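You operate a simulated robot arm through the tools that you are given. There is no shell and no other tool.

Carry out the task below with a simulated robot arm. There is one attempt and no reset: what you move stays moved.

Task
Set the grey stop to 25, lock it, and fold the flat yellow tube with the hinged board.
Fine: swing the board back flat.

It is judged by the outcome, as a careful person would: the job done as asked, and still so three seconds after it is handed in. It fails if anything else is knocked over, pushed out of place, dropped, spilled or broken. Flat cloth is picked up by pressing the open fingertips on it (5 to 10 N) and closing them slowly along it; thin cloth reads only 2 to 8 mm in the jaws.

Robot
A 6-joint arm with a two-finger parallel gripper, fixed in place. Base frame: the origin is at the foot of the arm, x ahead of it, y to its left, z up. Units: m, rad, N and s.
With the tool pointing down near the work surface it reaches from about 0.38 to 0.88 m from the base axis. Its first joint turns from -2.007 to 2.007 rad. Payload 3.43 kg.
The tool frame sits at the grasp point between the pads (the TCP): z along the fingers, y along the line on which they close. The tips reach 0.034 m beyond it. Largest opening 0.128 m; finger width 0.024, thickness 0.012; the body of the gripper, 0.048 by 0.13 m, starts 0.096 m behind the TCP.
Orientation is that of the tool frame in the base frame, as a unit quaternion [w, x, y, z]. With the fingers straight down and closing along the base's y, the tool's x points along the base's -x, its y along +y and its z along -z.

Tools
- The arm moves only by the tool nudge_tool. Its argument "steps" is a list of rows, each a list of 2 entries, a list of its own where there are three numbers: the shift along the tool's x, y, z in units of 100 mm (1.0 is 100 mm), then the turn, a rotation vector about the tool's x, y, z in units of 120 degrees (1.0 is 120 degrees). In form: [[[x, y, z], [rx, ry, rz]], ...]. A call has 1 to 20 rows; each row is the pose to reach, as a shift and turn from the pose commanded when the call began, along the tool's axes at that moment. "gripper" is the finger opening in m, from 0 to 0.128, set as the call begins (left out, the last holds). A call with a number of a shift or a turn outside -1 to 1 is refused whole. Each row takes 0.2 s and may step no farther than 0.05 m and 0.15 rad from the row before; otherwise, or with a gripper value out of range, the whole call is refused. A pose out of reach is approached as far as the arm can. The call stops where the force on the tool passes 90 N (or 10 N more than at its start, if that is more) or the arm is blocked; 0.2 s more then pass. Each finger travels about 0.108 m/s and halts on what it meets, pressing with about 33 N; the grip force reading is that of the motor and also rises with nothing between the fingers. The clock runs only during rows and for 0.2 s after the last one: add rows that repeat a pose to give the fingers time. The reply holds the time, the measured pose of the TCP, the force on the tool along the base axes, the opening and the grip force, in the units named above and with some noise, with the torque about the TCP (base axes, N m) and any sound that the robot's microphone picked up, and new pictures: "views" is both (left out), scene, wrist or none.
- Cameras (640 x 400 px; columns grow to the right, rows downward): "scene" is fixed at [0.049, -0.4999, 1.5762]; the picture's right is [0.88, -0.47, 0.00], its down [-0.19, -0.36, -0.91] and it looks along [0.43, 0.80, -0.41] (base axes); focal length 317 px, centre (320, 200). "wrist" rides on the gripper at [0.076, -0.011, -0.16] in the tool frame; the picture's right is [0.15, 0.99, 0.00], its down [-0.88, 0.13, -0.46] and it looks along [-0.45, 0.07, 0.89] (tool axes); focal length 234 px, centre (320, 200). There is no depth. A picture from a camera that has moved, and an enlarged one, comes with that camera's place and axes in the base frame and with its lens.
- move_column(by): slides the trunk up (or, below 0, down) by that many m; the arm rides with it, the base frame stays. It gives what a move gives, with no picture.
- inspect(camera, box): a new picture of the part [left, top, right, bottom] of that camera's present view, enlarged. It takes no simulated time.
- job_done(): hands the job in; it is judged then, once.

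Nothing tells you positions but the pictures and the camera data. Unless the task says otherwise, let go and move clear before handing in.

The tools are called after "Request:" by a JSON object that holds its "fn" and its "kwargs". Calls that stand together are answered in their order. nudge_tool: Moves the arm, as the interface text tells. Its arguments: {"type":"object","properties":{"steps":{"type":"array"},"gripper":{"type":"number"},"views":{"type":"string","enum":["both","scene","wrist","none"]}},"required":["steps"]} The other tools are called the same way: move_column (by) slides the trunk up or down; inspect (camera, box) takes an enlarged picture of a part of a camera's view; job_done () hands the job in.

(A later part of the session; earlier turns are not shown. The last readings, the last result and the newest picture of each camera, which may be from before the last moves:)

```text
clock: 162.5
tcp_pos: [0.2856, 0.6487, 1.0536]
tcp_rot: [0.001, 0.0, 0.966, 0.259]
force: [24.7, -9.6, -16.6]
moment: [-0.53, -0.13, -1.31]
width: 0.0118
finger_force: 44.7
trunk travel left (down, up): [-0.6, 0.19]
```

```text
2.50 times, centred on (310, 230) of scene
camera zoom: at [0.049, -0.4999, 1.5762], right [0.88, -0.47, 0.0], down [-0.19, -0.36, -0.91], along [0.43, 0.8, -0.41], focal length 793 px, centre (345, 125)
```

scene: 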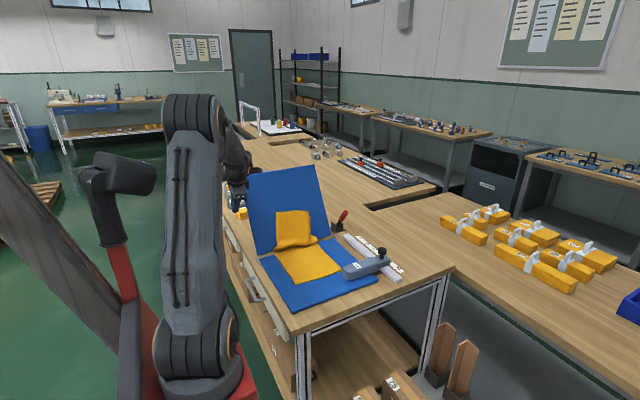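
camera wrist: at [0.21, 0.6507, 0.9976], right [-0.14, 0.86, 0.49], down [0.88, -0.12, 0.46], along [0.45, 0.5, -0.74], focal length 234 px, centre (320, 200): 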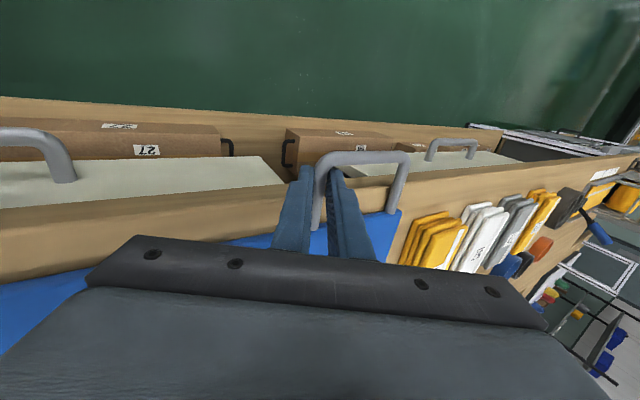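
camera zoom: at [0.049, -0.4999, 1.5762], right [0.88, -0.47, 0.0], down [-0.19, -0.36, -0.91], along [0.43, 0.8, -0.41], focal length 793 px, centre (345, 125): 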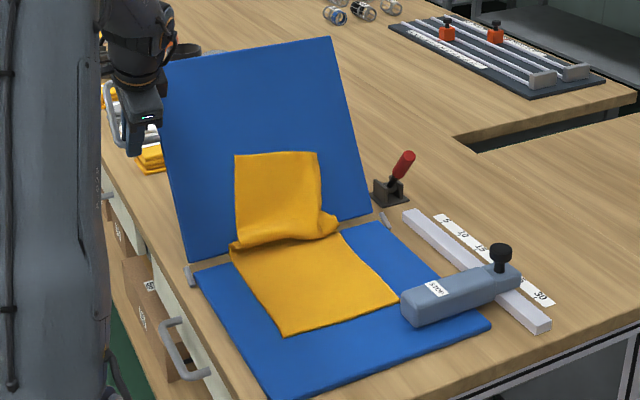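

Request:
{"fn": "nudge_tool", "kwargs": {"steps": [[[0, -0.24, -0.37], [0, 0, 0]], [[0, -0.54, -0.69], [0, 0, 0]], [[0, -0.895, -0.935], [0, 0, 0]]], "views": "scene"}}

Request:
{"fn": "inspect", "kwargs": {"camera": "scene", "box": [220, 150, 400, 310]}}

```text
clock: 163.3
tcp_pos: [0.2836, 0.5231, 1.0885]
tcp_rot: [0.002, 0.001, 0.965, 0.262]
force: [28.7, -2.1, 20.1]
moment: [-0.37, 0.46, -1.1]
width: 0.0116
finger_force: 45.2
trunk travel left (down, up): [-0.6, 0.19]
```

scene: 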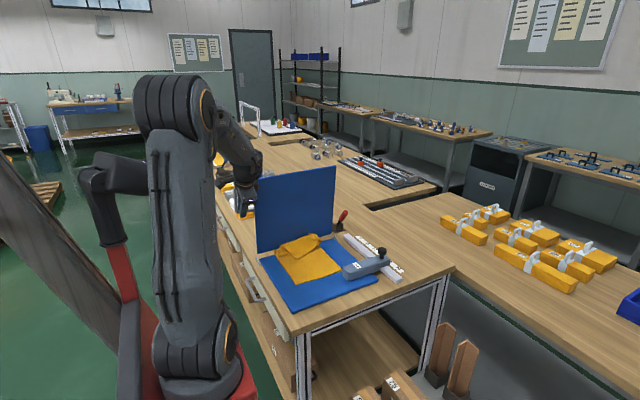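

```text
2.50 times, centred on (310, 230) of scene
camera zoom: at [0.049, -0.4999, 1.5762], right [0.88, -0.47, 0.0], down [-0.19, -0.36, -0.91], along [0.43, 0.8, -0.41], focal length 793 px, centre (345, 125)
```

zoom: 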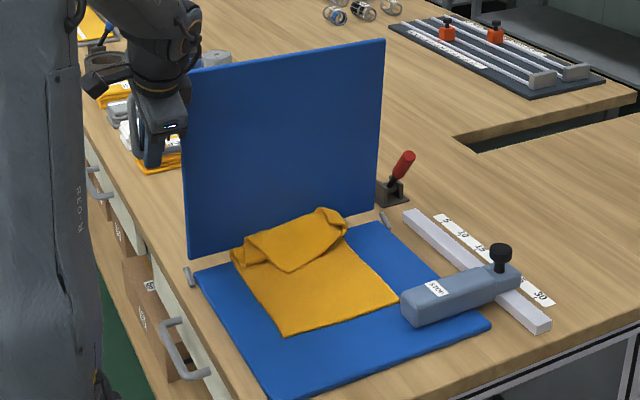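

The board is just past vertical and the flap has tipped over onto the near half. I'll push on a bit further while tilting the tool to stay clear of the outer leg.

Request:
{"fn": "nudge_tool", "kwargs": {"steps": [[[0, -0.32, -0.1], [-0.05, 0, 0]], [[0, -0.62, -0.2], [-0.1, 0, 0]], [[0, -0.62, -0.2], [-0.1, 0, 0]]], "views": "both"}}

Request:
{"fn": "inspect", "kwargs": {"camera": "scene", "box": [220, 150, 400, 310]}}

```text
clock: 164.1
tcp_pos: [0.2842, 0.4626, 1.0743]
tcp_rot: [0.0, 0.001, 0.932, 0.361]
force: [12.3, -11.6, 36.3]
moment: [0.6, 1.27, 0.05]
width: 0.0119
finger_force: 44.7
trunk travel left (down, up): [-0.6, 0.19]
camera wrist: at [0.209, 0.3447, 1.1846], right [-0.15, 0.73, 0.67], down [0.88, -0.21, 0.42], along [0.45, 0.65, -0.61], focal length 234 px, centre (320, 200)
```

scene: 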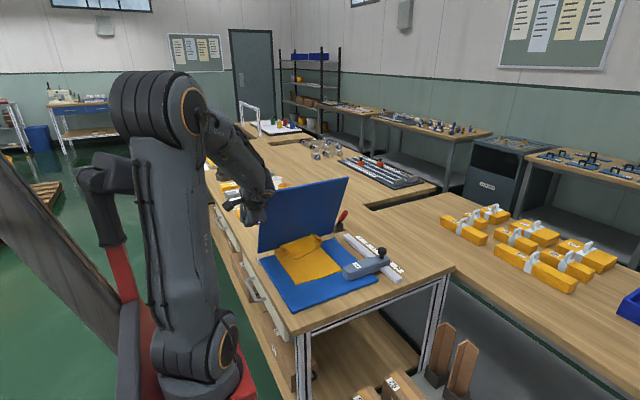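
wrist: 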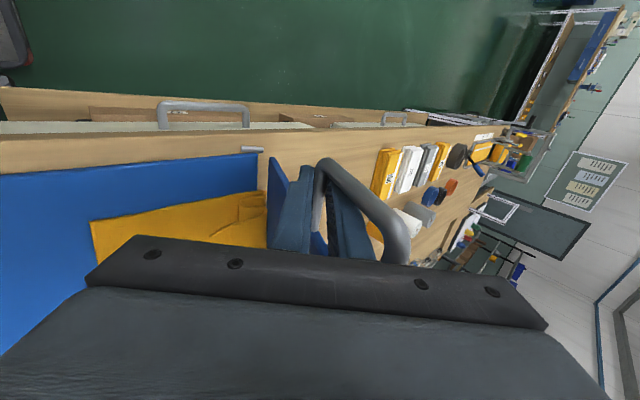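

```text
2.50 times, centred on (310, 230) of scene
camera zoom: at [0.049, -0.4999, 1.5762], right [0.88, -0.47, 0.0], down [-0.19, -0.36, -0.91], along [0.43, 0.8, -0.41], focal length 793 px, centre (345, 125)
```

zoom: 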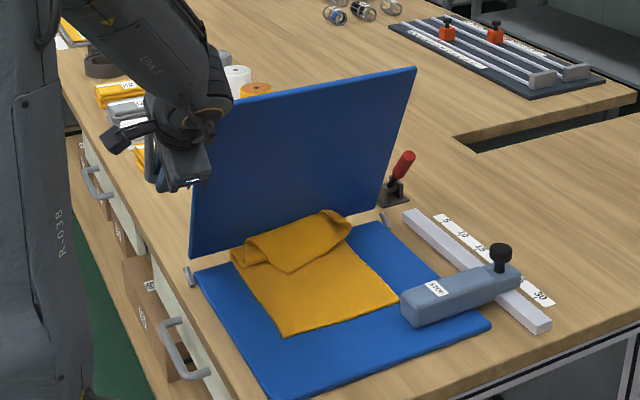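

The flap has gone over with the board at about 112°. I'll bring the board back down slowly along the same path, keeping hold of the handle.

Request:
{"fn": "nudge_tool", "kwargs": {"steps": [[[0, 0.28, 0.165], [0.05, 0, 0]], [[0, 0.565, 0.335], [0.1, 0, 0]]], "views": "none"}}

Request:
{"fn": "nudge_tool", "kwargs": {"steps": [[[0, 0.276, 0.184], [0, 0, 0]], [[0, 0.521, 0.407], [0, 0, 0]], [[0, 0.728, 0.667], [0, 0, 0]], [[0, 0.884, 0.94], [0, 0, 0]]], "views": "scene"}}

Request:
{"fn": "inspect", "kwargs": {"camera": "scene", "box": [220, 150, 400, 310]}}

```text
clock: 164.7
tcp_pos: [0.2845, 0.5228, 1.0866]
tcp_rot: [0.0, 0.001, 0.966, 0.258]
force: [14.4, -0.1, 5.1]
moment: [0.29, 0.31, -0.46]
width: 0.0117
finger_force: 45.3
trunk travel left (down, up): [-0.6, 0.19]
```

```text
clock: 165.7
tcp_pos: [0.286, 0.6495, 1.0494]
tcp_rot: [0.001, 0.001, 0.966, 0.259]
force: [22.3, 0.6, -5.6]
moment: [0.29, 0.58, -0.96]
width: 0.0118
finger_force: 45.0
trunk travel left (down, up): [-0.6, 0.19]
```

scene: 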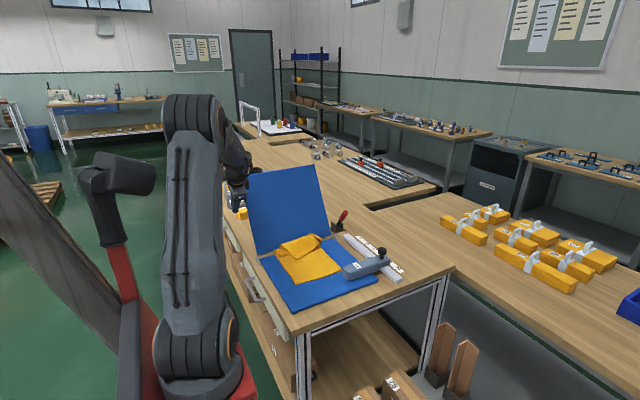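

```text
2.50 times, centred on (310, 230) of scene
camera zoom: at [0.049, -0.4999, 1.5762], right [0.88, -0.47, 0.0], down [-0.19, -0.36, -0.91], along [0.43, 0.8, -0.41], focal length 793 px, centre (345, 125)
```

zoom: 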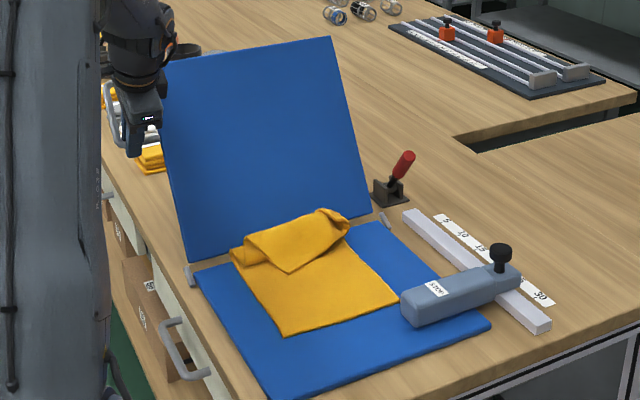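

The flap stays over on the near half. Continuing down to flat.

Request:
{"fn": "nudge_tool", "kwargs": {"steps": [[[0, 0.124, 0.328], [0, 0, 0]], [[0, 0.19, 0.653], [0, 0, 0]], [[0, 0.204, 0.984], [0, 0, 0]]], "views": "none"}}

Request:
{"fn": "nudge_tool", "kwargs": {"steps": [[[0, -0.024, 0.258], [0, 0, 0]], [[0, -0.08, 0.509], [0, 0, 0]], [[0, -0.197, 0.821], [0, 0, 0]]], "views": "none"}}

Request:
{"fn": "nudge_tool", "kwargs": {"steps": [[[0, -0.08, 0.14], [0, 0, 0]], [[0, -0.15, 0.26], [0, 0, 0]], [[0, -0.15, 0.26], [0, 0, 0]]], "views": "both"}}

Request:
{"fn": "inspect", "kwargs": {"camera": "scene", "box": [220, 170, 400, 310]}}

```text
clock: 166.5
tcp_pos: [0.2859, 0.7186, 0.9765]
tcp_rot: [0.001, 0.002, 0.965, 0.261]
force: [42.3, 11.8, 0.5]
moment: [0.56, 0.48, -1.1]
width: 0.012
finger_force: 44.8
trunk travel left (down, up): [-0.6, 0.19]
```

```text
clock: 167.3
tcp_pos: [0.2858, 0.7431, 0.8946]
tcp_rot: [0.0, 0.002, 0.966, 0.26]
force: [29.4, 17.5, -4.5]
moment: [0.61, 0.99, -0.85]
width: 0.0122
finger_force: 44.6
trunk travel left (down, up): [-0.6, 0.19]
```

```text
clock: 168.1
tcp_pos: [0.2861, 0.7433, 0.8649]
tcp_rot: [0.001, 0.002, 0.965, 0.261]
force: [19.9, 34.7, -7.2]
moment: [0.56, 0.3, -1.14]
width: 0.0116
finger_force: 45.4
trunk travel left (down, up): [-0.6, 0.19]
camera wrist: at [0.2095, 0.6511, 0.9958], right [-0.14, 0.86, 0.5], down [0.88, -0.12, 0.46], along [0.45, 0.5, -0.74], focal length 234 px, centre (320, 200)
```

scene: 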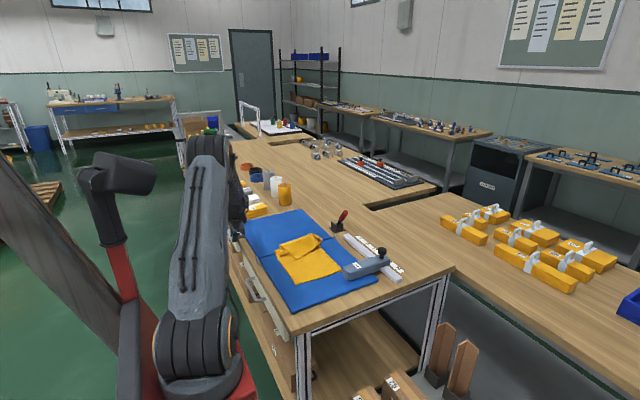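
wrist: 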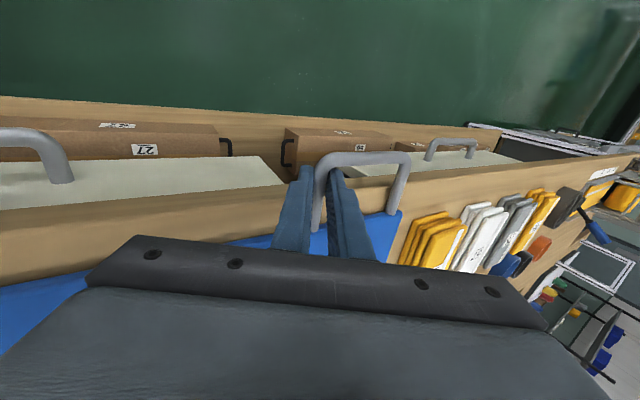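

```text
2.86 times, centred on (310, 240) of scene
camera zoom: at [0.049, -0.4999, 1.5762], right [0.88, -0.47, 0.0], down [-0.19, -0.36, -0.91], along [0.43, 0.8, -0.41], focal length 906 px, centre (349, 86)
```

zoom: 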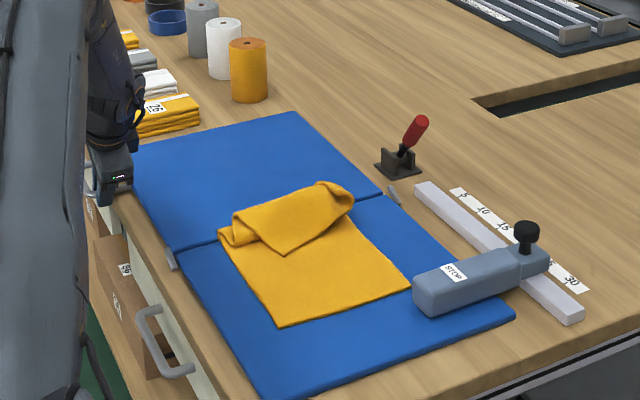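

Board flat, still under control. I'll release the handle, back off, and look at the fold from above.

Request:
{"fn": "nudge_tool", "kwargs": {"steps": [[[0, 0, 0], [0, 0, 0]], [[0, 0, 0], [0, 0, 0]]], "gripper": 0.03, "views": "none"}}

Request:
{"fn": "nudge_tool", "kwargs": {"steps": [[[0, 0, -0.3], [0, 0, 0]], [[0, 0, -0.65], [0, 0, 0]], [[0, 0, -1.0], [0, 0, 0]]], "views": "none"}}

Request:
{"fn": "nudge_tool", "kwargs": {"steps": [[[-0.2, -0.35, -0.2], [0.06, 0, 0]], [[-0.4, -0.65, -0.4], [0.12, 0, 0]], [[-0.6, -0.95, -0.6], [0.18, 0, 0]], [[-0.8, -1.0, -0.8], [0.25, 0, 0]]], "views": "none"}}

Request:
{"fn": "nudge_tool", "kwargs": {"steps": [[[-0.2, -0.3, -0.2], [0, 0, 0]], [[-0.4, -0.6, -0.4], [0, 0, 0]]], "views": "wrist"}}

Request:
{"fn": "inspect", "kwargs": {"camera": "wrist", "box": [140, 40, 440, 260]}}

```text
clock: 168.7
tcp_pos: [0.2835, 0.7392, 0.8644]
tcp_rot: [0.0, 0.0, 0.966, 0.258]
force: [-0.4, 0.0, -0.8]
moment: [0.01, 0.01, 0.0]
width: 0.0298
finger_force: 0.0
trunk travel left (down, up): [-0.6, 0.19]
```

```text
clock: 169.5
tcp_pos: [0.2852, 0.6901, 0.9522]
tcp_rot: [0.0, 0.001, 0.966, 0.259]
force: [0.8, 0.3, 0.1]
moment: [-0.01, -0.01, -0.02]
width: 0.0295
finger_force: 0.1
trunk travel left (down, up): [-0.6, 0.19]
```

```text
clock: 170.5
tcp_pos: [0.3629, 0.5623, 0.9716]
tcp_rot: [0.001, 0.001, 1.0, 0.0]
force: [-0.4, 0.3, 0.4]
moment: [0.01, -0.03, 0.0]
width: 0.0299
finger_force: 0.0
trunk travel left (down, up): [-0.6, 0.19]
```

```text
clock: 171.1
tcp_pos: [0.4022, 0.5002, 1.0107]
tcp_rot: [0.001, 0.001, 1.0, 0.0]
force: [-0.6, 0.6, 0.1]
moment: [-0.04, 0.0, 0.0]
width: 0.0299
finger_force: 0.0
trunk travel left (down, up): [-0.6, 0.19]
camera wrist: at [0.3268, 0.4877, 1.1702], right [-0.15, 0.99, 0.0], down [0.88, 0.13, 0.46], along [0.45, 0.07, -0.89], focal length 234 px, centre (320, 200)
```

wrist: 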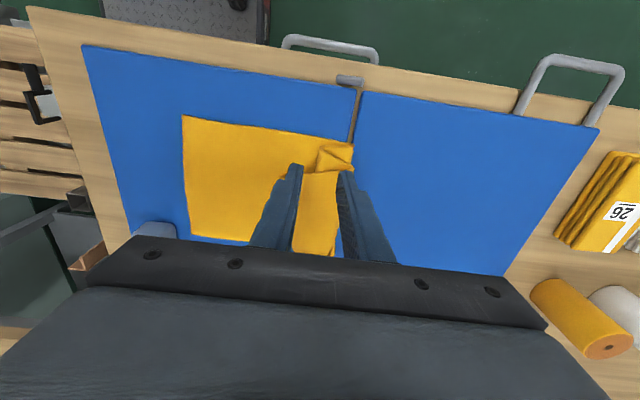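

```text
1.82 times, centred on (290, 150) of wrist
camera zoom: at [0.3268, 0.4877, 1.1702], right [-0.15, 0.99, 0.0], down [0.88, 0.13, 0.46], along [0.45, 0.07, -0.89], focal length 426 px, centre (374, 291)
```

zoom: 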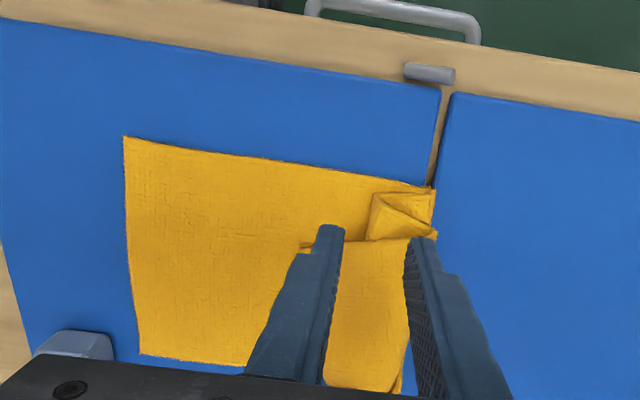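

Request:
{"fn": "nudge_tool", "kwargs": {"steps": [[[-0.4, -0.1, -0.1], [0, 0, 0]], [[-0.8, -0.2, -0.2], [0, 0, 0]], [[-1.0, -0.2, -0.3], [0, 0, 0]]], "gripper": 0.0, "views": "wrist"}}

Request:
{"fn": "inspect", "kwargs": {"camera": "wrist", "box": [160, 0, 440, 220]}}

Request:
{"fn": "inspect", "kwargs": {"camera": "scene", "box": [260, 210, 360, 300]}}

```text
clock: 171.9
tcp_pos: [0.505, 0.482, 1.0402]
tcp_rot: [0.0, 0.001, 1.0, 0.0]
force: [-0.6, 0.2, 0.6]
moment: [0.02, -0.01, 0.02]
width: 0.0
finger_force: 32.7
trunk travel left (down, up): [-0.6, 0.19]
camera wrist: at [0.4292, 0.4696, 1.1987], right [-0.14, 0.99, 0.0], down [0.88, 0.13, 0.46], along [0.45, 0.07, -0.89], focal length 234 px, centre (320, 200)
```

wrist: 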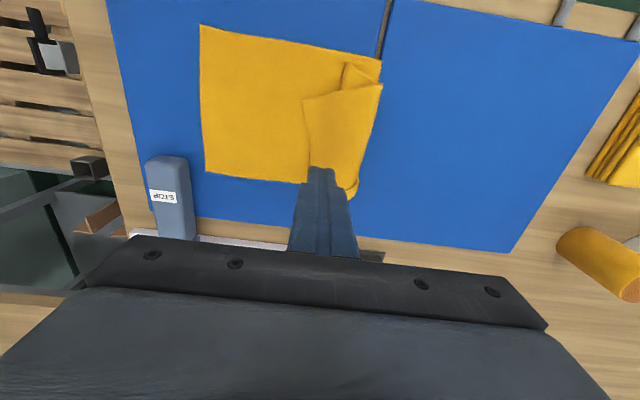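

```text
1.82 times, centred on (300, 110) of wrist
camera zoom: at [0.4292, 0.4696, 1.1987], right [-0.14, 0.99, 0.0], down [0.88, 0.13, 0.46], along [0.45, 0.07, -0.89], focal length 426 px, centre (356, 364)
```

zoom: 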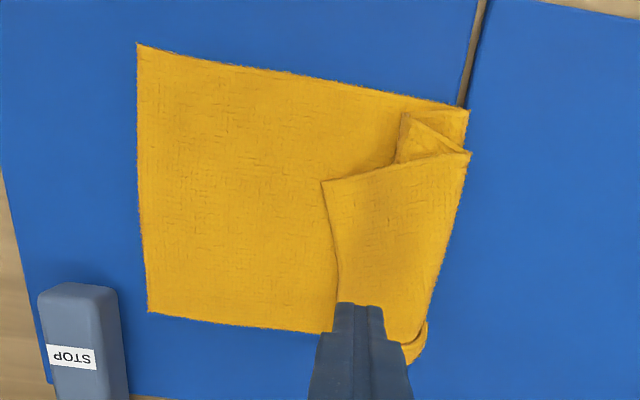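

```text
4.44 times, centred on (310, 255) of scene
camera zoom: at [0.049, -0.4999, 1.5762], right [0.88, -0.47, 0.0], down [-0.19, -0.36, -0.91], along [0.43, 0.8, -0.41], focal length 1409 px, centre (364, -44)
```

zoom: 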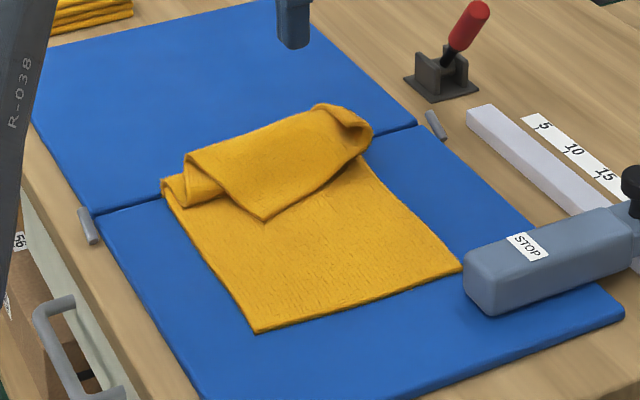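

The fold is at the hinge, but the flap only reaches y ≈ 0.45 because its slack is rolled up by the hinge. I'll pick the flap's free edge at mid-width, keeping the tips just above the bottom layer, and draw it toward the stop side.

Request:
{"fn": "nudge_tool", "kwargs": {"steps": [[[-0.02, -0.07, 0.35], [0, 0, 0]], [[-0.04, -0.14, 0.7], [0, 0, 0]], [[-0.05, -0.2, 1.0], [0, 0, 0]]], "gripper": 0.03, "views": "wrist"}}

Request:
{"fn": "inspect", "kwargs": {"camera": "wrist", "box": [220, 60, 440, 220]}}

```text
clock: 172.7
tcp_pos: [0.5075, 0.4622, 0.9393]
tcp_rot: [0.001, 0.002, 1.0, 0.001]
force: [-0.3, 0.2, 0.6]
moment: [-0.01, -0.02, 0.0]
width: 0.0302
finger_force: 0.0
trunk travel left (down, up): [-0.6, 0.19]
camera wrist: at [0.4316, 0.4495, 1.0982], right [-0.14, 0.99, 0.0], down [0.88, 0.13, 0.46], along [0.45, 0.07, -0.89], focal length 234 px, centre (320, 200)
```

wrist: 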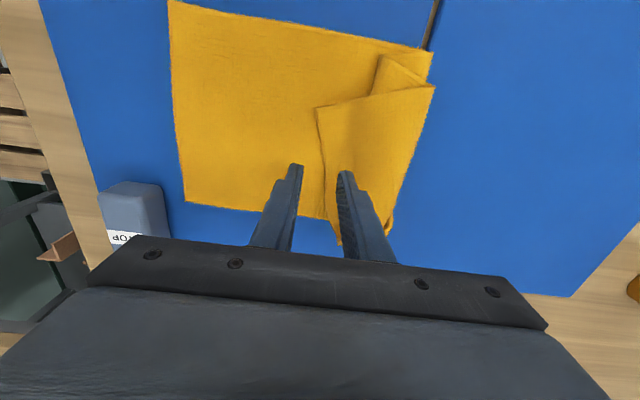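

```text
2.50 times, centred on (330, 140) of wrist
camera zoom: at [0.4316, 0.4495, 1.0982], right [-0.14, 0.99, 0.0], down [0.88, 0.13, 0.46], along [0.45, 0.07, -0.89], focal length 585 px, centre (295, 350)
```

zoom: 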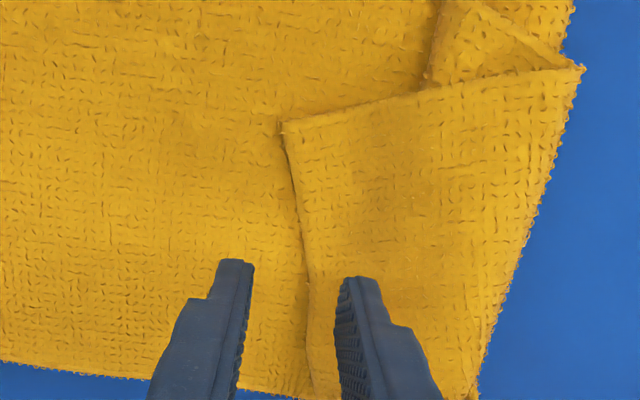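

Request:
{"fn": "nudge_tool", "kwargs": {"steps": [[[0, 0.02, 0.15], [0, 0, 0]], [[0, 0.02, 0.3], [0, 0, 0]], [[0, 0.02, 0.38], [0, 0, 0]]], "views": "none"}}

Request:
{"fn": "nudge_tool", "kwargs": {"steps": [[[0, 0, 0.03], [0, 0, 0]]], "views": "none"}}

```text
clock: 173.5
tcp_pos: [0.508, 0.4656, 0.9015]
tcp_rot: [0.0, 0.001, 1.0, 0.001]
force: [-0.2, 0.2, 0.2]
moment: [0.02, 0.02, -0.04]
width: 0.0299
finger_force: 0.1
trunk travel left (down, up): [-0.6, 0.19]
```

```text
clock: 173.9
tcp_pos: [0.5088, 0.4653, 0.8984]
tcp_rot: [0.0, 0.001, 1.0, 0.0]
force: [0.1, -0.3, 0.7]
moment: [0.04, -0.01, 0.01]
width: 0.0301
finger_force: 0.1
trunk travel left (down, up): [-0.6, 0.19]
```

Request:
{"fn": "nudge_tool", "kwargs": {"steps": [[[0, 0, 0.025], [0, 0, 0]]], "views": "none"}}

Request:
{"fn": "nudge_tool", "kwargs": {"steps": [[[0, 0, 0.02], [0, 0, 0]]], "views": "none"}}

```text
clock: 174.3
tcp_pos: [0.5084, 0.464, 0.8971]
tcp_rot: [0.0, 0.001, 1.0, 0.002]
force: [-1.0, 0.4, 1.0]
moment: [0.02, 0.02, 0.01]
width: 0.0301
finger_force: 0.5
trunk travel left (down, up): [-0.6, 0.19]
```

```text
clock: 174.7
tcp_pos: [0.5088, 0.465, 0.8951]
tcp_rot: [0.001, 0.001, 1.0, 0.001]
force: [-0.2, 0.4, 3.9]
moment: [0.09, 0.0, 0.05]
width: 0.0299
finger_force: 0.1
trunk travel left (down, up): [-0.6, 0.19]
```

Only the +y finger is touching (the flap), which is what I want. Closing slowly.

Request:
{"fn": "nudge_tool", "kwargs": {"steps": [[[0, 0, 0.01], [0, 0, 0]]], "gripper": 0.024, "views": "none"}}

Request:
{"fn": "nudge_tool", "kwargs": {"steps": [[[0, 0, 0], [0, 0, 0]]], "gripper": 0.018, "views": "none"}}

Request:
{"fn": "nudge_tool", "kwargs": {"steps": [[[0, 0, 0], [0, 0, 0]]], "gripper": 0.012, "views": "none"}}

Request:
{"fn": "nudge_tool", "kwargs": {"steps": [[[0, 0, 0], [0, 0, 0]]], "gripper": 0.006, "views": "none"}}

Request:
{"fn": "nudge_tool", "kwargs": {"steps": [[[0, 0, 0], [0, 0, 0]], [[0, 0, 0], [0, 0, 0]]], "gripper": 0.0, "views": "wrist"}}

Request:
{"fn": "inspect", "kwargs": {"camera": "wrist", "box": [220, 60, 440, 220]}}

```text
clock: 175.1
tcp_pos: [0.5097, 0.4644, 0.8942]
tcp_rot: [0.0, 0.001, 1.0, 0.001]
force: [-1.5, 0.5, 2.8]
moment: [0.08, 0.04, 0.02]
width: 0.0244
finger_force: 0.4
trunk travel left (down, up): [-0.6, 0.19]
```

```text
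clock: 175.5
tcp_pos: [0.5082, 0.4631, 0.8956]
tcp_rot: [0.0, 0.0, 1.0, 0.001]
force: [0.2, 0.9, 1.9]
moment: [0.09, 0.02, -0.02]
width: 0.0184
finger_force: 0.6
trunk travel left (down, up): [-0.6, 0.19]
```

```text
clock: 175.9
tcp_pos: [0.509, 0.4642, 0.8938]
tcp_rot: [0.0, 0.001, 1.0, 0.001]
force: [0.6, 1.5, 1.4]
moment: [0.04, -0.03, 0.01]
width: 0.0126
finger_force: 0.6
trunk travel left (down, up): [-0.6, 0.19]
```

```text
clock: 176.3
tcp_pos: [0.5086, 0.4642, 0.8941]
tcp_rot: [0.0, 0.001, 1.0, 0.001]
force: [-0.3, 0.4, 1.4]
moment: [0.0, -0.02, 0.03]
width: 0.0065
finger_force: 0.2
trunk travel left (down, up): [-0.6, 0.19]
```

```text
clock: 176.9
tcp_pos: [0.5093, 0.4643, 0.8945]
tcp_rot: [0.0, 0.001, 1.0, 0.001]
force: [-0.7, 0.3, 1.6]
moment: [-0.03, -0.03, 0.02]
width: 0.0
finger_force: 32.9
trunk travel left (down, up): [-0.6, 0.19]
camera wrist: at [0.4338, 0.4519, 1.0531], right [-0.14, 0.99, 0.0], down [0.88, 0.13, 0.46], along [0.45, 0.07, -0.89], focal length 234 px, centre (320, 200)
```

wrist: 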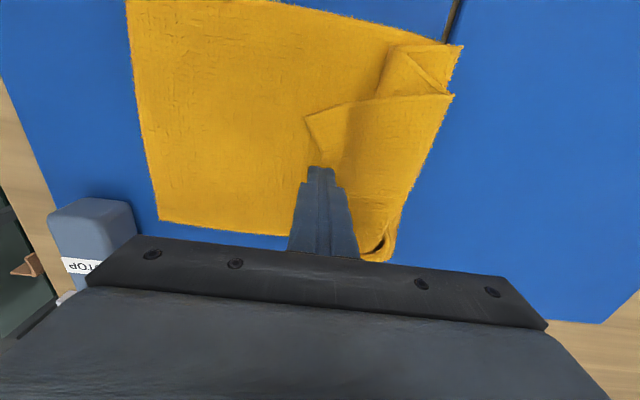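

```text
2.50 times, centred on (330, 140) of wrist
camera zoom: at [0.4338, 0.4519, 1.0531], right [-0.14, 0.99, 0.0], down [0.88, 0.13, 0.46], along [0.45, 0.07, -0.89], focal length 585 px, centre (295, 350)
```

zoom: 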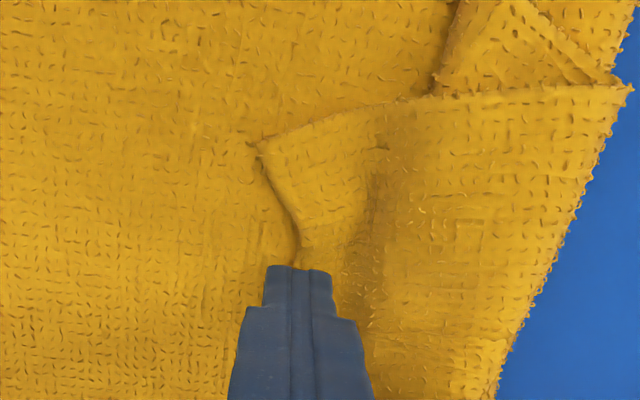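

The jaws closed empty, but light pressure did slide the flap without disturbing the bottom layer. I'll use that: press lightly on the flap with closed tips and draw it toward −y.

Request:
{"fn": "nudge_tool", "kwargs": {"steps": [[[0, 0, -0.2], [0, 0, 0]], [[0.05, 0.25, -0.2], [0, 0, 0]], [[0.05, 0.25, -0.05], [0, 0, 0]]], "views": "none"}}

Request:
{"fn": "nudge_tool", "kwargs": {"steps": [[[0, 0, 0.03], [0, 0, 0]]], "views": "none"}}

```text
clock: 177.7
tcp_pos: [0.5045, 0.4906, 0.901]
tcp_rot: [0.001, 0.001, 1.0, 0.001]
force: [1.0, -1.2, 4.8]
moment: [0.0, -0.02, 0.02]
width: 0.0003
finger_force: 33.0
trunk travel left (down, up): [-0.6, 0.19]
```

```text
clock: 178.1
tcp_pos: [0.5044, 0.4898, 0.898]
tcp_rot: [0.001, 0.001, 1.0, 0.001]
force: [1.8, -1.0, 8.0]
moment: [0.08, -0.01, -0.04]
width: 0.0
finger_force: 32.9
trunk travel left (down, up): [-0.6, 0.19]
```

Request:
{"fn": "nudge_tool", "kwargs": {"steps": [[[0, -0.15, 0], [0, 0, 0]], [[0, -0.3, 0.01], [0, 0, 0]], [[0, -0.45, 0.02], [0, 0, 0]], [[0, -0.6, 0.02], [0, 0, 0]]], "views": "both"}}

Request:
{"fn": "inspect", "kwargs": {"camera": "scene", "box": [260, 210, 360, 300]}}

```text
clock: 179.1
tcp_pos: [0.5045, 0.4288, 0.8946]
tcp_rot: [0.0, 0.001, 1.0, 0.0]
force: [0.0, 0.5, 6.2]
moment: [0.09, -0.04, 0.0]
width: 0.0
finger_force: 32.9
trunk travel left (down, up): [-0.6, 0.19]
camera wrist: at [0.4289, 0.4169, 1.0535], right [-0.14, 0.99, 0.0], down [0.88, 0.13, 0.46], along [0.45, 0.07, -0.89], focal length 234 px, centre (320, 200)
```

scene: 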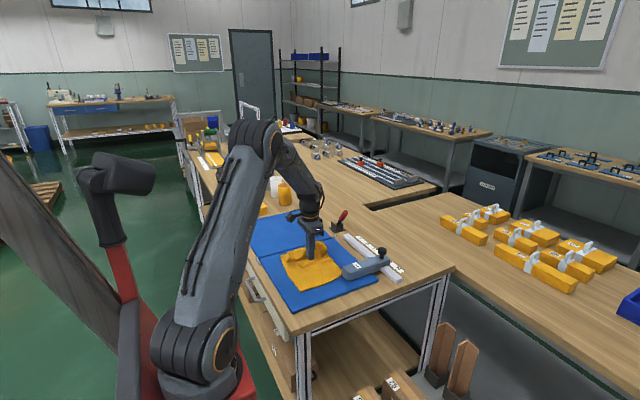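
wrist: 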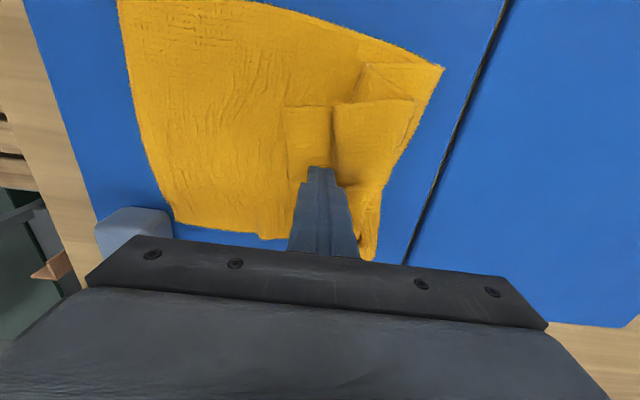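

```text
4.44 times, centred on (310, 255) of scene
camera zoom: at [0.049, -0.4999, 1.5762], right [0.88, -0.47, 0.0], down [-0.19, -0.36, -0.91], along [0.43, 0.8, -0.41], focal length 1409 px, centre (364, -44)
```

zoom: 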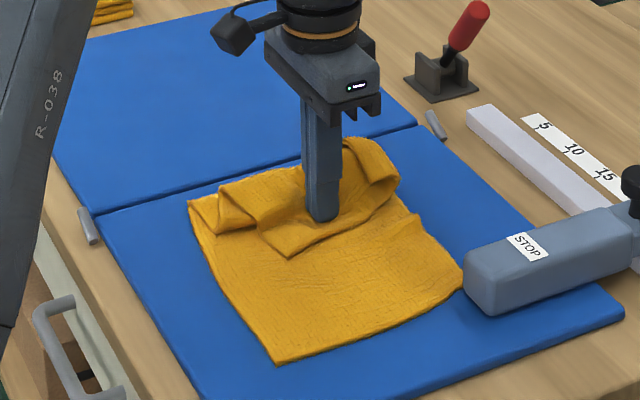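

Everything slid together, so pressing isn't selective enough. I'll lift and look again.

Request:
{"fn": "nudge_tool", "kwargs": {"steps": [[[0, 0, -0.3], [0, 0, 0]], [[-0.1, 0, -0.7], [0, 0, 0]], [[-0.3, 0.2, -1.0], [0, 0, 0]]], "views": "none"}}

Request:
{"fn": "nudge_tool", "kwargs": {"steps": [[[0.0, 0.3, -0.3], [0, 0, 0]], [[0.0, 0.6, -0.5], [0, 0, 0]]], "views": "wrist"}}

Request:
{"fn": "inspect", "kwargs": {"camera": "wrist", "box": [140, 20, 420, 220]}}

Request:
{"fn": "inspect", "kwargs": {"camera": "scene", "box": [260, 210, 380, 310]}}

```text
clock: 179.9
tcp_pos: [0.5345, 0.4496, 0.9929]
tcp_rot: [-0.001, 0.0, 1.0, 0.0]
force: [0.3, 0.0, -0.2]
moment: [0.0, 0.02, -0.02]
width: 0.0001
finger_force: 33.1
trunk travel left (down, up): [-0.6, 0.19]
```

```text
clock: 180.5
tcp_pos: [0.5352, 0.509, 1.0446]
tcp_rot: [0.0, 0.002, 1.0, 0.001]
force: [-0.1, -0.5, 0.7]
moment: [0.0, -0.01, 0.0]
width: 0.0
finger_force: 32.6
trunk travel left (down, up): [-0.6, 0.19]
camera wrist: at [0.4595, 0.4971, 1.2028], right [-0.14, 0.99, 0.0], down [0.88, 0.13, 0.46], along [0.45, 0.07, -0.89], focal length 234 px, centre (320, 200)
```

wrist: 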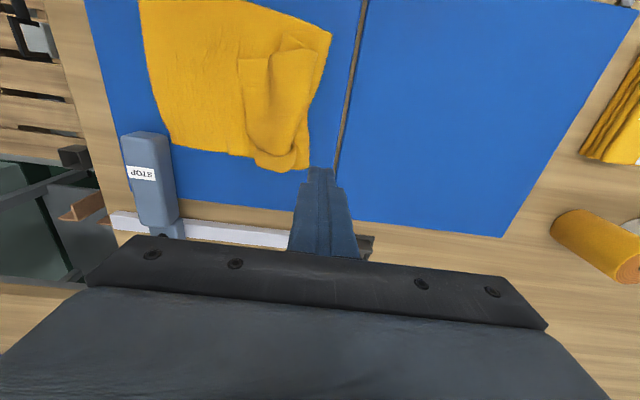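

```text
2.00 times, centred on (280, 120) of wrist
camera zoom: at [0.4595, 0.4971, 1.2028], right [-0.14, 0.99, 0.0], down [0.88, 0.13, 0.46], along [0.45, 0.07, -0.89], focal length 468 px, centre (400, 360)
```

zoom: 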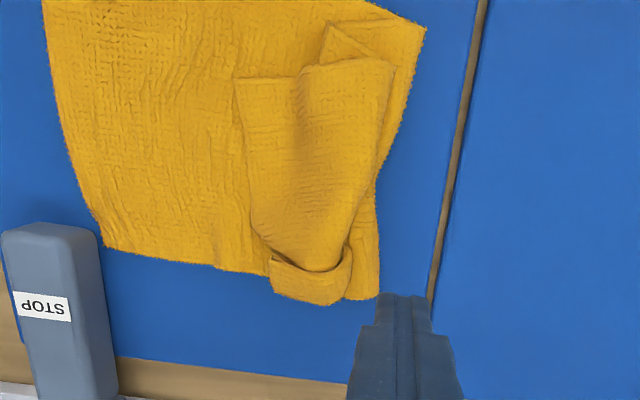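

```text
4.00 times, centred on (320, 260) of scene
camera zoom: at [0.049, -0.4999, 1.5762], right [0.88, -0.47, 0.0], down [-0.19, -0.36, -0.91], along [0.43, 0.8, -0.41], focal length 1268 px, centre (320, -40)
```

zoom: 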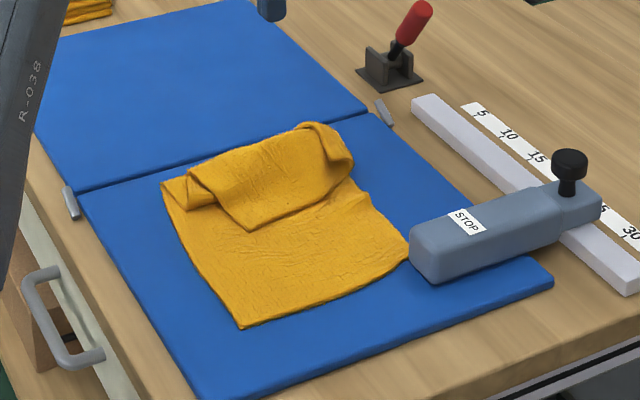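

I'll try a proper pinch: both tips pressed at about 8 N across the flap's free edge (y ≈ 0.40), then close slowly.

Request:
{"fn": "nudge_tool", "kwargs": {"steps": [[[0.15, -0.35, 0.3], [0, 0, 0]], [[0.3, -0.7, 0.6], [0, 0, 0]], [[0.42, -1.0, 0.9], [0, 0, 0]]], "gripper": 0.03, "views": "none"}}

Request:
{"fn": "nudge_tool", "kwargs": {"steps": [[[0, -0.08, 0.2], [0, 0, 0]], [[0, -0.08, 0.3], [0, 0, 0]]], "views": "wrist"}}

Request:
{"fn": "inspect", "kwargs": {"camera": "wrist", "box": [220, 60, 440, 220]}}

```text
clock: 181.3
tcp_pos: [0.4935, 0.4093, 0.9537]
tcp_rot: [0.001, 0.001, 1.0, 0.001]
force: [-0.1, -0.4, 0.0]
moment: [0.01, 0.02, -0.01]
width: 0.0301
finger_force: 0.1
trunk travel left (down, up): [-0.6, 0.19]
```

```text
clock: 181.9
tcp_pos: [0.492, 0.4027, 0.9248]
tcp_rot: [0.001, 0.001, 1.0, 0.0]
force: [-0.7, 0.4, 0.2]
moment: [-0.02, -0.04, 0.04]
width: 0.0301
finger_force: 0.1
trunk travel left (down, up): [-0.6, 0.19]
camera wrist: at [0.4167, 0.3893, 1.0843], right [-0.14, 0.99, 0.0], down [0.88, 0.13, 0.46], along [0.45, 0.07, -0.89], focal length 234 px, centre (320, 200)
```

wrist: 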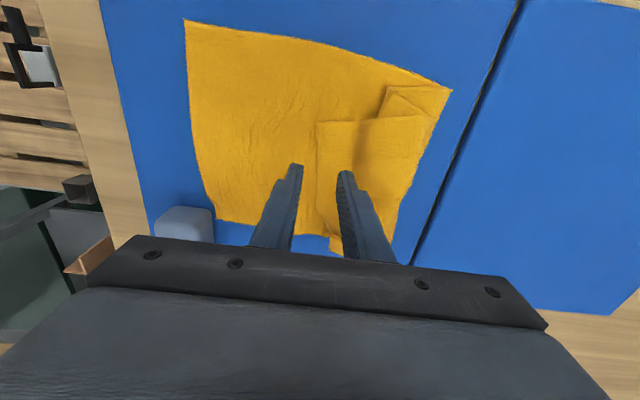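

```text
2.50 times, centred on (330, 140) of wrist
camera zoom: at [0.4167, 0.3893, 1.0843], right [-0.14, 0.99, 0.0], down [0.88, 0.13, 0.46], along [0.45, 0.07, -0.89], focal length 585 px, centre (295, 350)
```

zoom: 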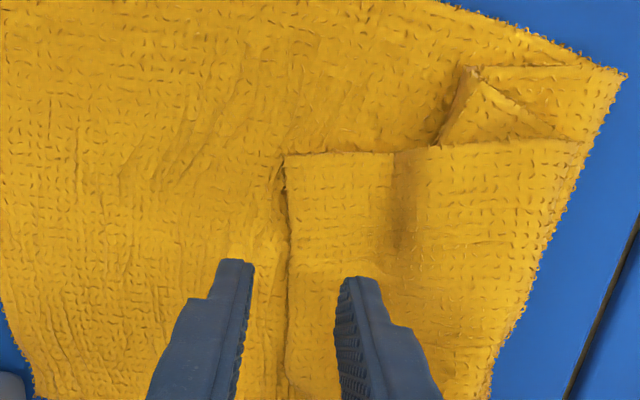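

Request:
{"fn": "nudge_tool", "kwargs": {"steps": [[[0, -0.04, 0.15], [0, 0, 0]], [[0, -0.04, 0.28], [0, 0, 0]], [[0, -0.04, 0.33], [0, 0, 0]]], "views": "none"}}

Request:
{"fn": "nudge_tool", "kwargs": {"steps": [[[0, 0, 0.025], [0, 0, 0]]], "views": "none"}}

```text
clock: 182.7
tcp_pos: [0.4927, 0.398, 0.8916]
tcp_rot: [0.001, 0.001, 1.0, 0.0]
force: [-2.0, 0.8, 7.2]
moment: [0.17, 0.06, 0.04]
width: 0.0302
finger_force: 0.4
trunk travel left (down, up): [-0.6, 0.19]
```

```text
clock: 183.1
tcp_pos: [0.4927, 0.3983, 0.8911]
tcp_rot: [0.003, 0.001, 1.0, 0.001]
force: [-5.0, 0.9, 25.8]
moment: [0.54, 0.17, 0.11]
width: 0.0307
finger_force: 0.5
trunk travel left (down, up): [-0.6, 0.19]
```

The flap's thickness keeps the −y tip off the bottom layer. I'll tilt 7° so both tips press evenly, then close.

Request:
{"fn": "nudge_tool", "kwargs": {"steps": [[[0, 0, -0.06], [0, 0, 0]], [[0, 0, -0.06], [-0.058, 0, 0]]], "views": "none"}}

Request:
{"fn": "nudge_tool", "kwargs": {"steps": [[[0, -0.005, 0.04], [0, 0, 0]], [[0, -0.008, 0.055], [0, 0, 0]]], "views": "none"}}

```text
clock: 183.7
tcp_pos: [0.4923, 0.3975, 0.8928]
tcp_rot: [0.001, 0.001, 0.998, 0.061]
force: [-0.2, 0.0, 0.3]
moment: [-0.04, 0.02, -0.04]
width: 0.0296
finger_force: 0.1
trunk travel left (down, up): [-0.6, 0.19]
```

```text
clock: 184.3
tcp_pos: [0.4929, 0.3975, 0.8921]
tcp_rot: [0.002, 0.001, 0.998, 0.063]
force: [3.0, -6.4, 28.1]
moment: [-0.74, -0.09, 0.04]
width: 0.0308
finger_force: 0.1
trunk travel left (down, up): [-0.6, 0.19]
```

Request:
{"fn": "nudge_tool", "kwargs": {"steps": [[[0, 0, -0.025], [0.014, 0, 0]]], "views": "none"}}

Request:
{"fn": "nudge_tool", "kwargs": {"steps": [[[0, 0, 0], [0, 0, 0]]], "gripper": 0.024, "views": "none"}}

Request:
{"fn": "nudge_tool", "kwargs": {"steps": [[[0, 0, 0], [0, 0, 0]]], "gripper": 0.018, "views": "none"}}

Request:
{"fn": "nudge_tool", "kwargs": {"steps": [[[0, 0, 0], [0, 0, 0]]], "gripper": 0.012, "views": "none"}}

Request:
{"fn": "nudge_tool", "kwargs": {"steps": [[[0, 0, 0], [0, 0, 0]]], "gripper": 0.006, "views": "none"}}

Request:
{"fn": "nudge_tool", "kwargs": {"steps": [[[0, 0, 0], [0, 0, 0]], [[0, 0, 0], [0, 0, 0]]], "gripper": 0.0, "views": "wrist"}}

Request:
{"fn": "inspect", "kwargs": {"camera": "wrist", "box": [220, 60, 440, 220]}}

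```text
clock: 184.7
tcp_pos: [0.4907, 0.398, 0.8907]
tcp_rot: [0.0, 0.0, 0.999, 0.047]
force: [2.0, 2.3, 8.5]
moment: [0.05, -0.1, 0.03]
width: 0.0295
finger_force: 0.1
trunk travel left (down, up): [-0.6, 0.19]
```

```text
clock: 185.1
tcp_pos: [0.4908, 0.3966, 0.891]
tcp_rot: [0.001, 0.001, 0.999, 0.047]
force: [-2.5, 0.5, 6.2]
moment: [0.02, 0.09, -0.02]
width: 0.0235
finger_force: 0.2
trunk travel left (down, up): [-0.6, 0.19]
```

```text
clock: 185.5
tcp_pos: [0.491, 0.3975, 0.8925]
tcp_rot: [0.0, 0.001, 0.999, 0.047]
force: [-0.6, -0.4, 3.6]
moment: [0.0, 0.04, 0.03]
width: 0.0179
finger_force: 0.0
trunk travel left (down, up): [-0.6, 0.19]
```

```text
clock: 185.9
tcp_pos: [0.4918, 0.3972, 0.8919]
tcp_rot: [0.0, 0.001, 0.999, 0.047]
force: [-0.3, -0.6, 3.4]
moment: [0.0, 0.0, 0.0]
width: 0.0124
finger_force: 0.7
trunk travel left (down, up): [-0.6, 0.19]
```

```text
clock: 186.3
tcp_pos: [0.4906, 0.3975, 0.8921]
tcp_rot: [0.001, 0.001, 0.999, 0.047]
force: [0.8, 0.5, 3.7]
moment: [0.07, -0.02, 0.03]
width: 0.0068
finger_force: 0.6
trunk travel left (down, up): [-0.6, 0.19]
```

```text
clock: 186.9
tcp_pos: [0.4901, 0.3976, 0.891]
tcp_rot: [0.001, 0.001, 0.999, 0.047]
force: [0.4, 1.3, 5.8]
moment: [0.1, 0.0, 0.01]
width: 0.0027
finger_force: 33.0
trunk travel left (down, up): [-0.6, 0.19]
camera wrist: at [0.4156, 0.3705, 1.0492], right [-0.14, 0.99, 0.09], down [0.88, 0.09, 0.47], along [0.45, 0.15, -0.88], focal length 234 px, centre (320, 200)
```

wrist: 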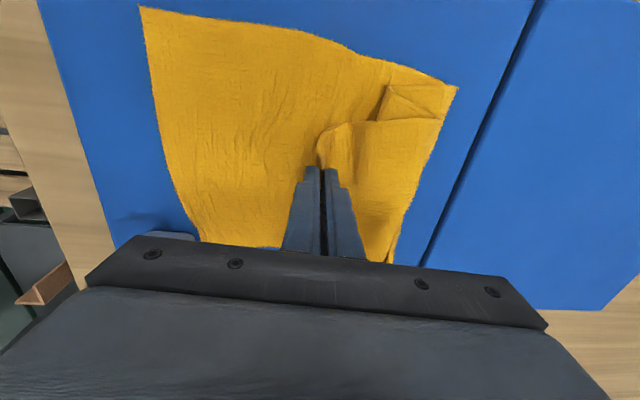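

```text
2.50 times, centred on (330, 140) of wrist
camera zoom: at [0.4156, 0.3705, 1.0492], right [-0.14, 0.99, 0.09], down [0.88, 0.09, 0.47], along [0.45, 0.15, -0.88], focal length 585 px, centre (295, 350)
```

zoom: 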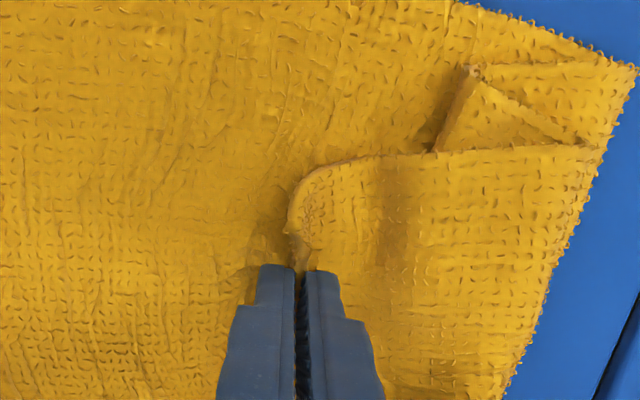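

The jaws read 2.7 mm, so something is held. I'll lift a little to check it's only the flap.

Request:
{"fn": "nudge_tool", "kwargs": {"steps": [[[0, 0, -0.2], [0, 0, 0]], [[0, 0, -0.45], [0, 0, 0]]], "views": "both"}}

Request:
{"fn": "inspect", "kwargs": {"camera": "scene", "box": [260, 200, 380, 310]}}

```text
clock: 187.5
tcp_pos: [0.494, 0.3933, 0.9377]
tcp_rot: [0.0, 0.0, 0.999, 0.046]
force: [0.1, 0.0, -0.4]
moment: [-0.04, 0.02, 0.03]
width: 0.0028
finger_force: 32.6
trunk travel left (down, up): [-0.6, 0.19]
camera wrist: at [0.4183, 0.367, 1.0957], right [-0.14, 0.99, 0.09], down [0.88, 0.09, 0.47], along [0.45, 0.15, -0.88], focal length 234 px, centre (320, 200)
```

scene: 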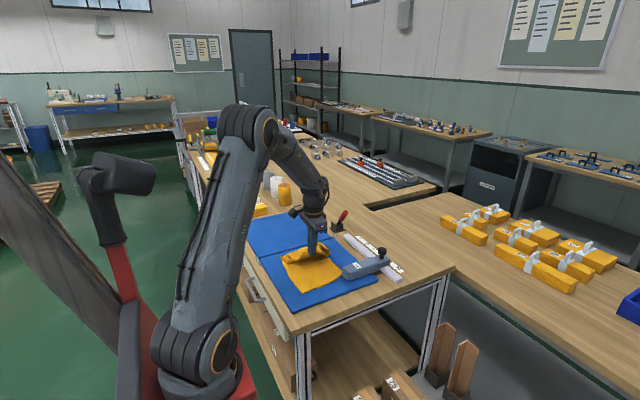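
wrist: 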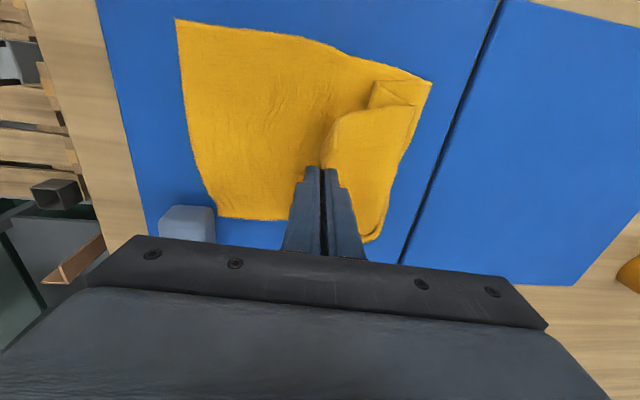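

```text
3.64 times, centred on (320, 255) of scene
camera zoom: at [0.049, -0.4999, 1.5762], right [0.88, -0.47, 0.0], down [-0.19, -0.36, -0.91], along [0.43, 0.8, -0.41], focal length 1153 px, centre (320, 0)
```

zoom: 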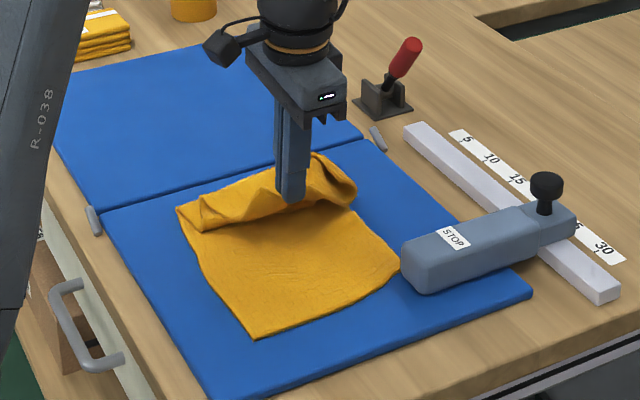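

Only the flap is held; the bottom layer stays flat on the board. I'll draw the flap toward the stop side at low height, so it unrolls without the corners falling in.

Request:
{"fn": "nudge_tool", "kwargs": {"steps": [[[0, -0.14, -0.12], [0, 0, 0]], [[0, -0.28, -0.227], [0, 0, 0]], [[0, -0.57, -0.355], [0, 0, 0]], [[0, -0.877, -0.284], [0, 0, 0]]], "views": "both"}}

Request:
{"fn": "inspect", "kwargs": {"camera": "scene", "box": [260, 200, 380, 310]}}

```text
clock: 188.5
tcp_pos: [0.494, 0.3034, 0.9575]
tcp_rot: [0.0, 0.001, 0.999, 0.047]
force: [-0.3, -0.5, 1.6]
moment: [0.01, -0.01, 0.0]
width: 0.0026
finger_force: 33.0
trunk travel left (down, up): [-0.6, 0.19]
camera wrist: at [0.4171, 0.2761, 1.1147], right [-0.14, 0.99, 0.09], down [0.88, 0.09, 0.47], along [0.45, 0.15, -0.88], focal length 234 px, centre (320, 200)
```

scene: 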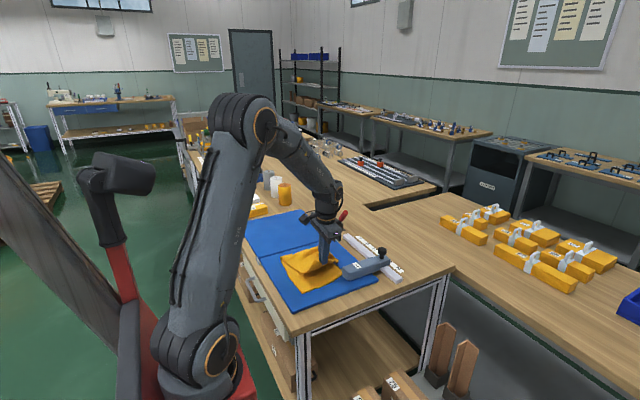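
wrist: 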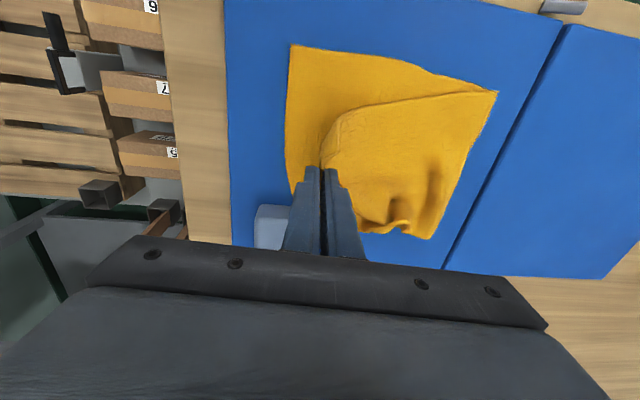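

```text
3.64 times, centred on (320, 255) of scene
camera zoom: at [0.049, -0.4999, 1.5762], right [0.88, -0.47, 0.0], down [-0.19, -0.36, -0.91], along [0.43, 0.8, -0.41], focal length 1153 px, centre (320, 0)
```

zoom: 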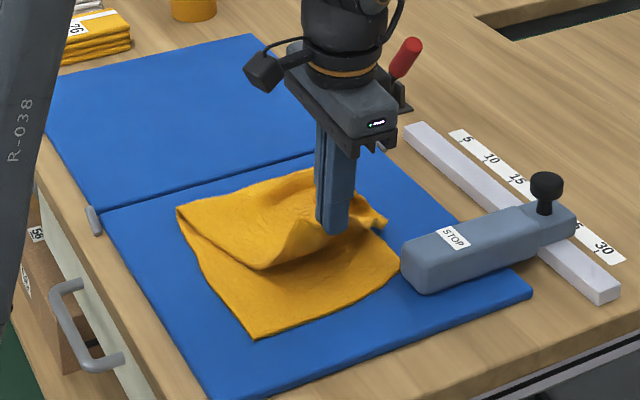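

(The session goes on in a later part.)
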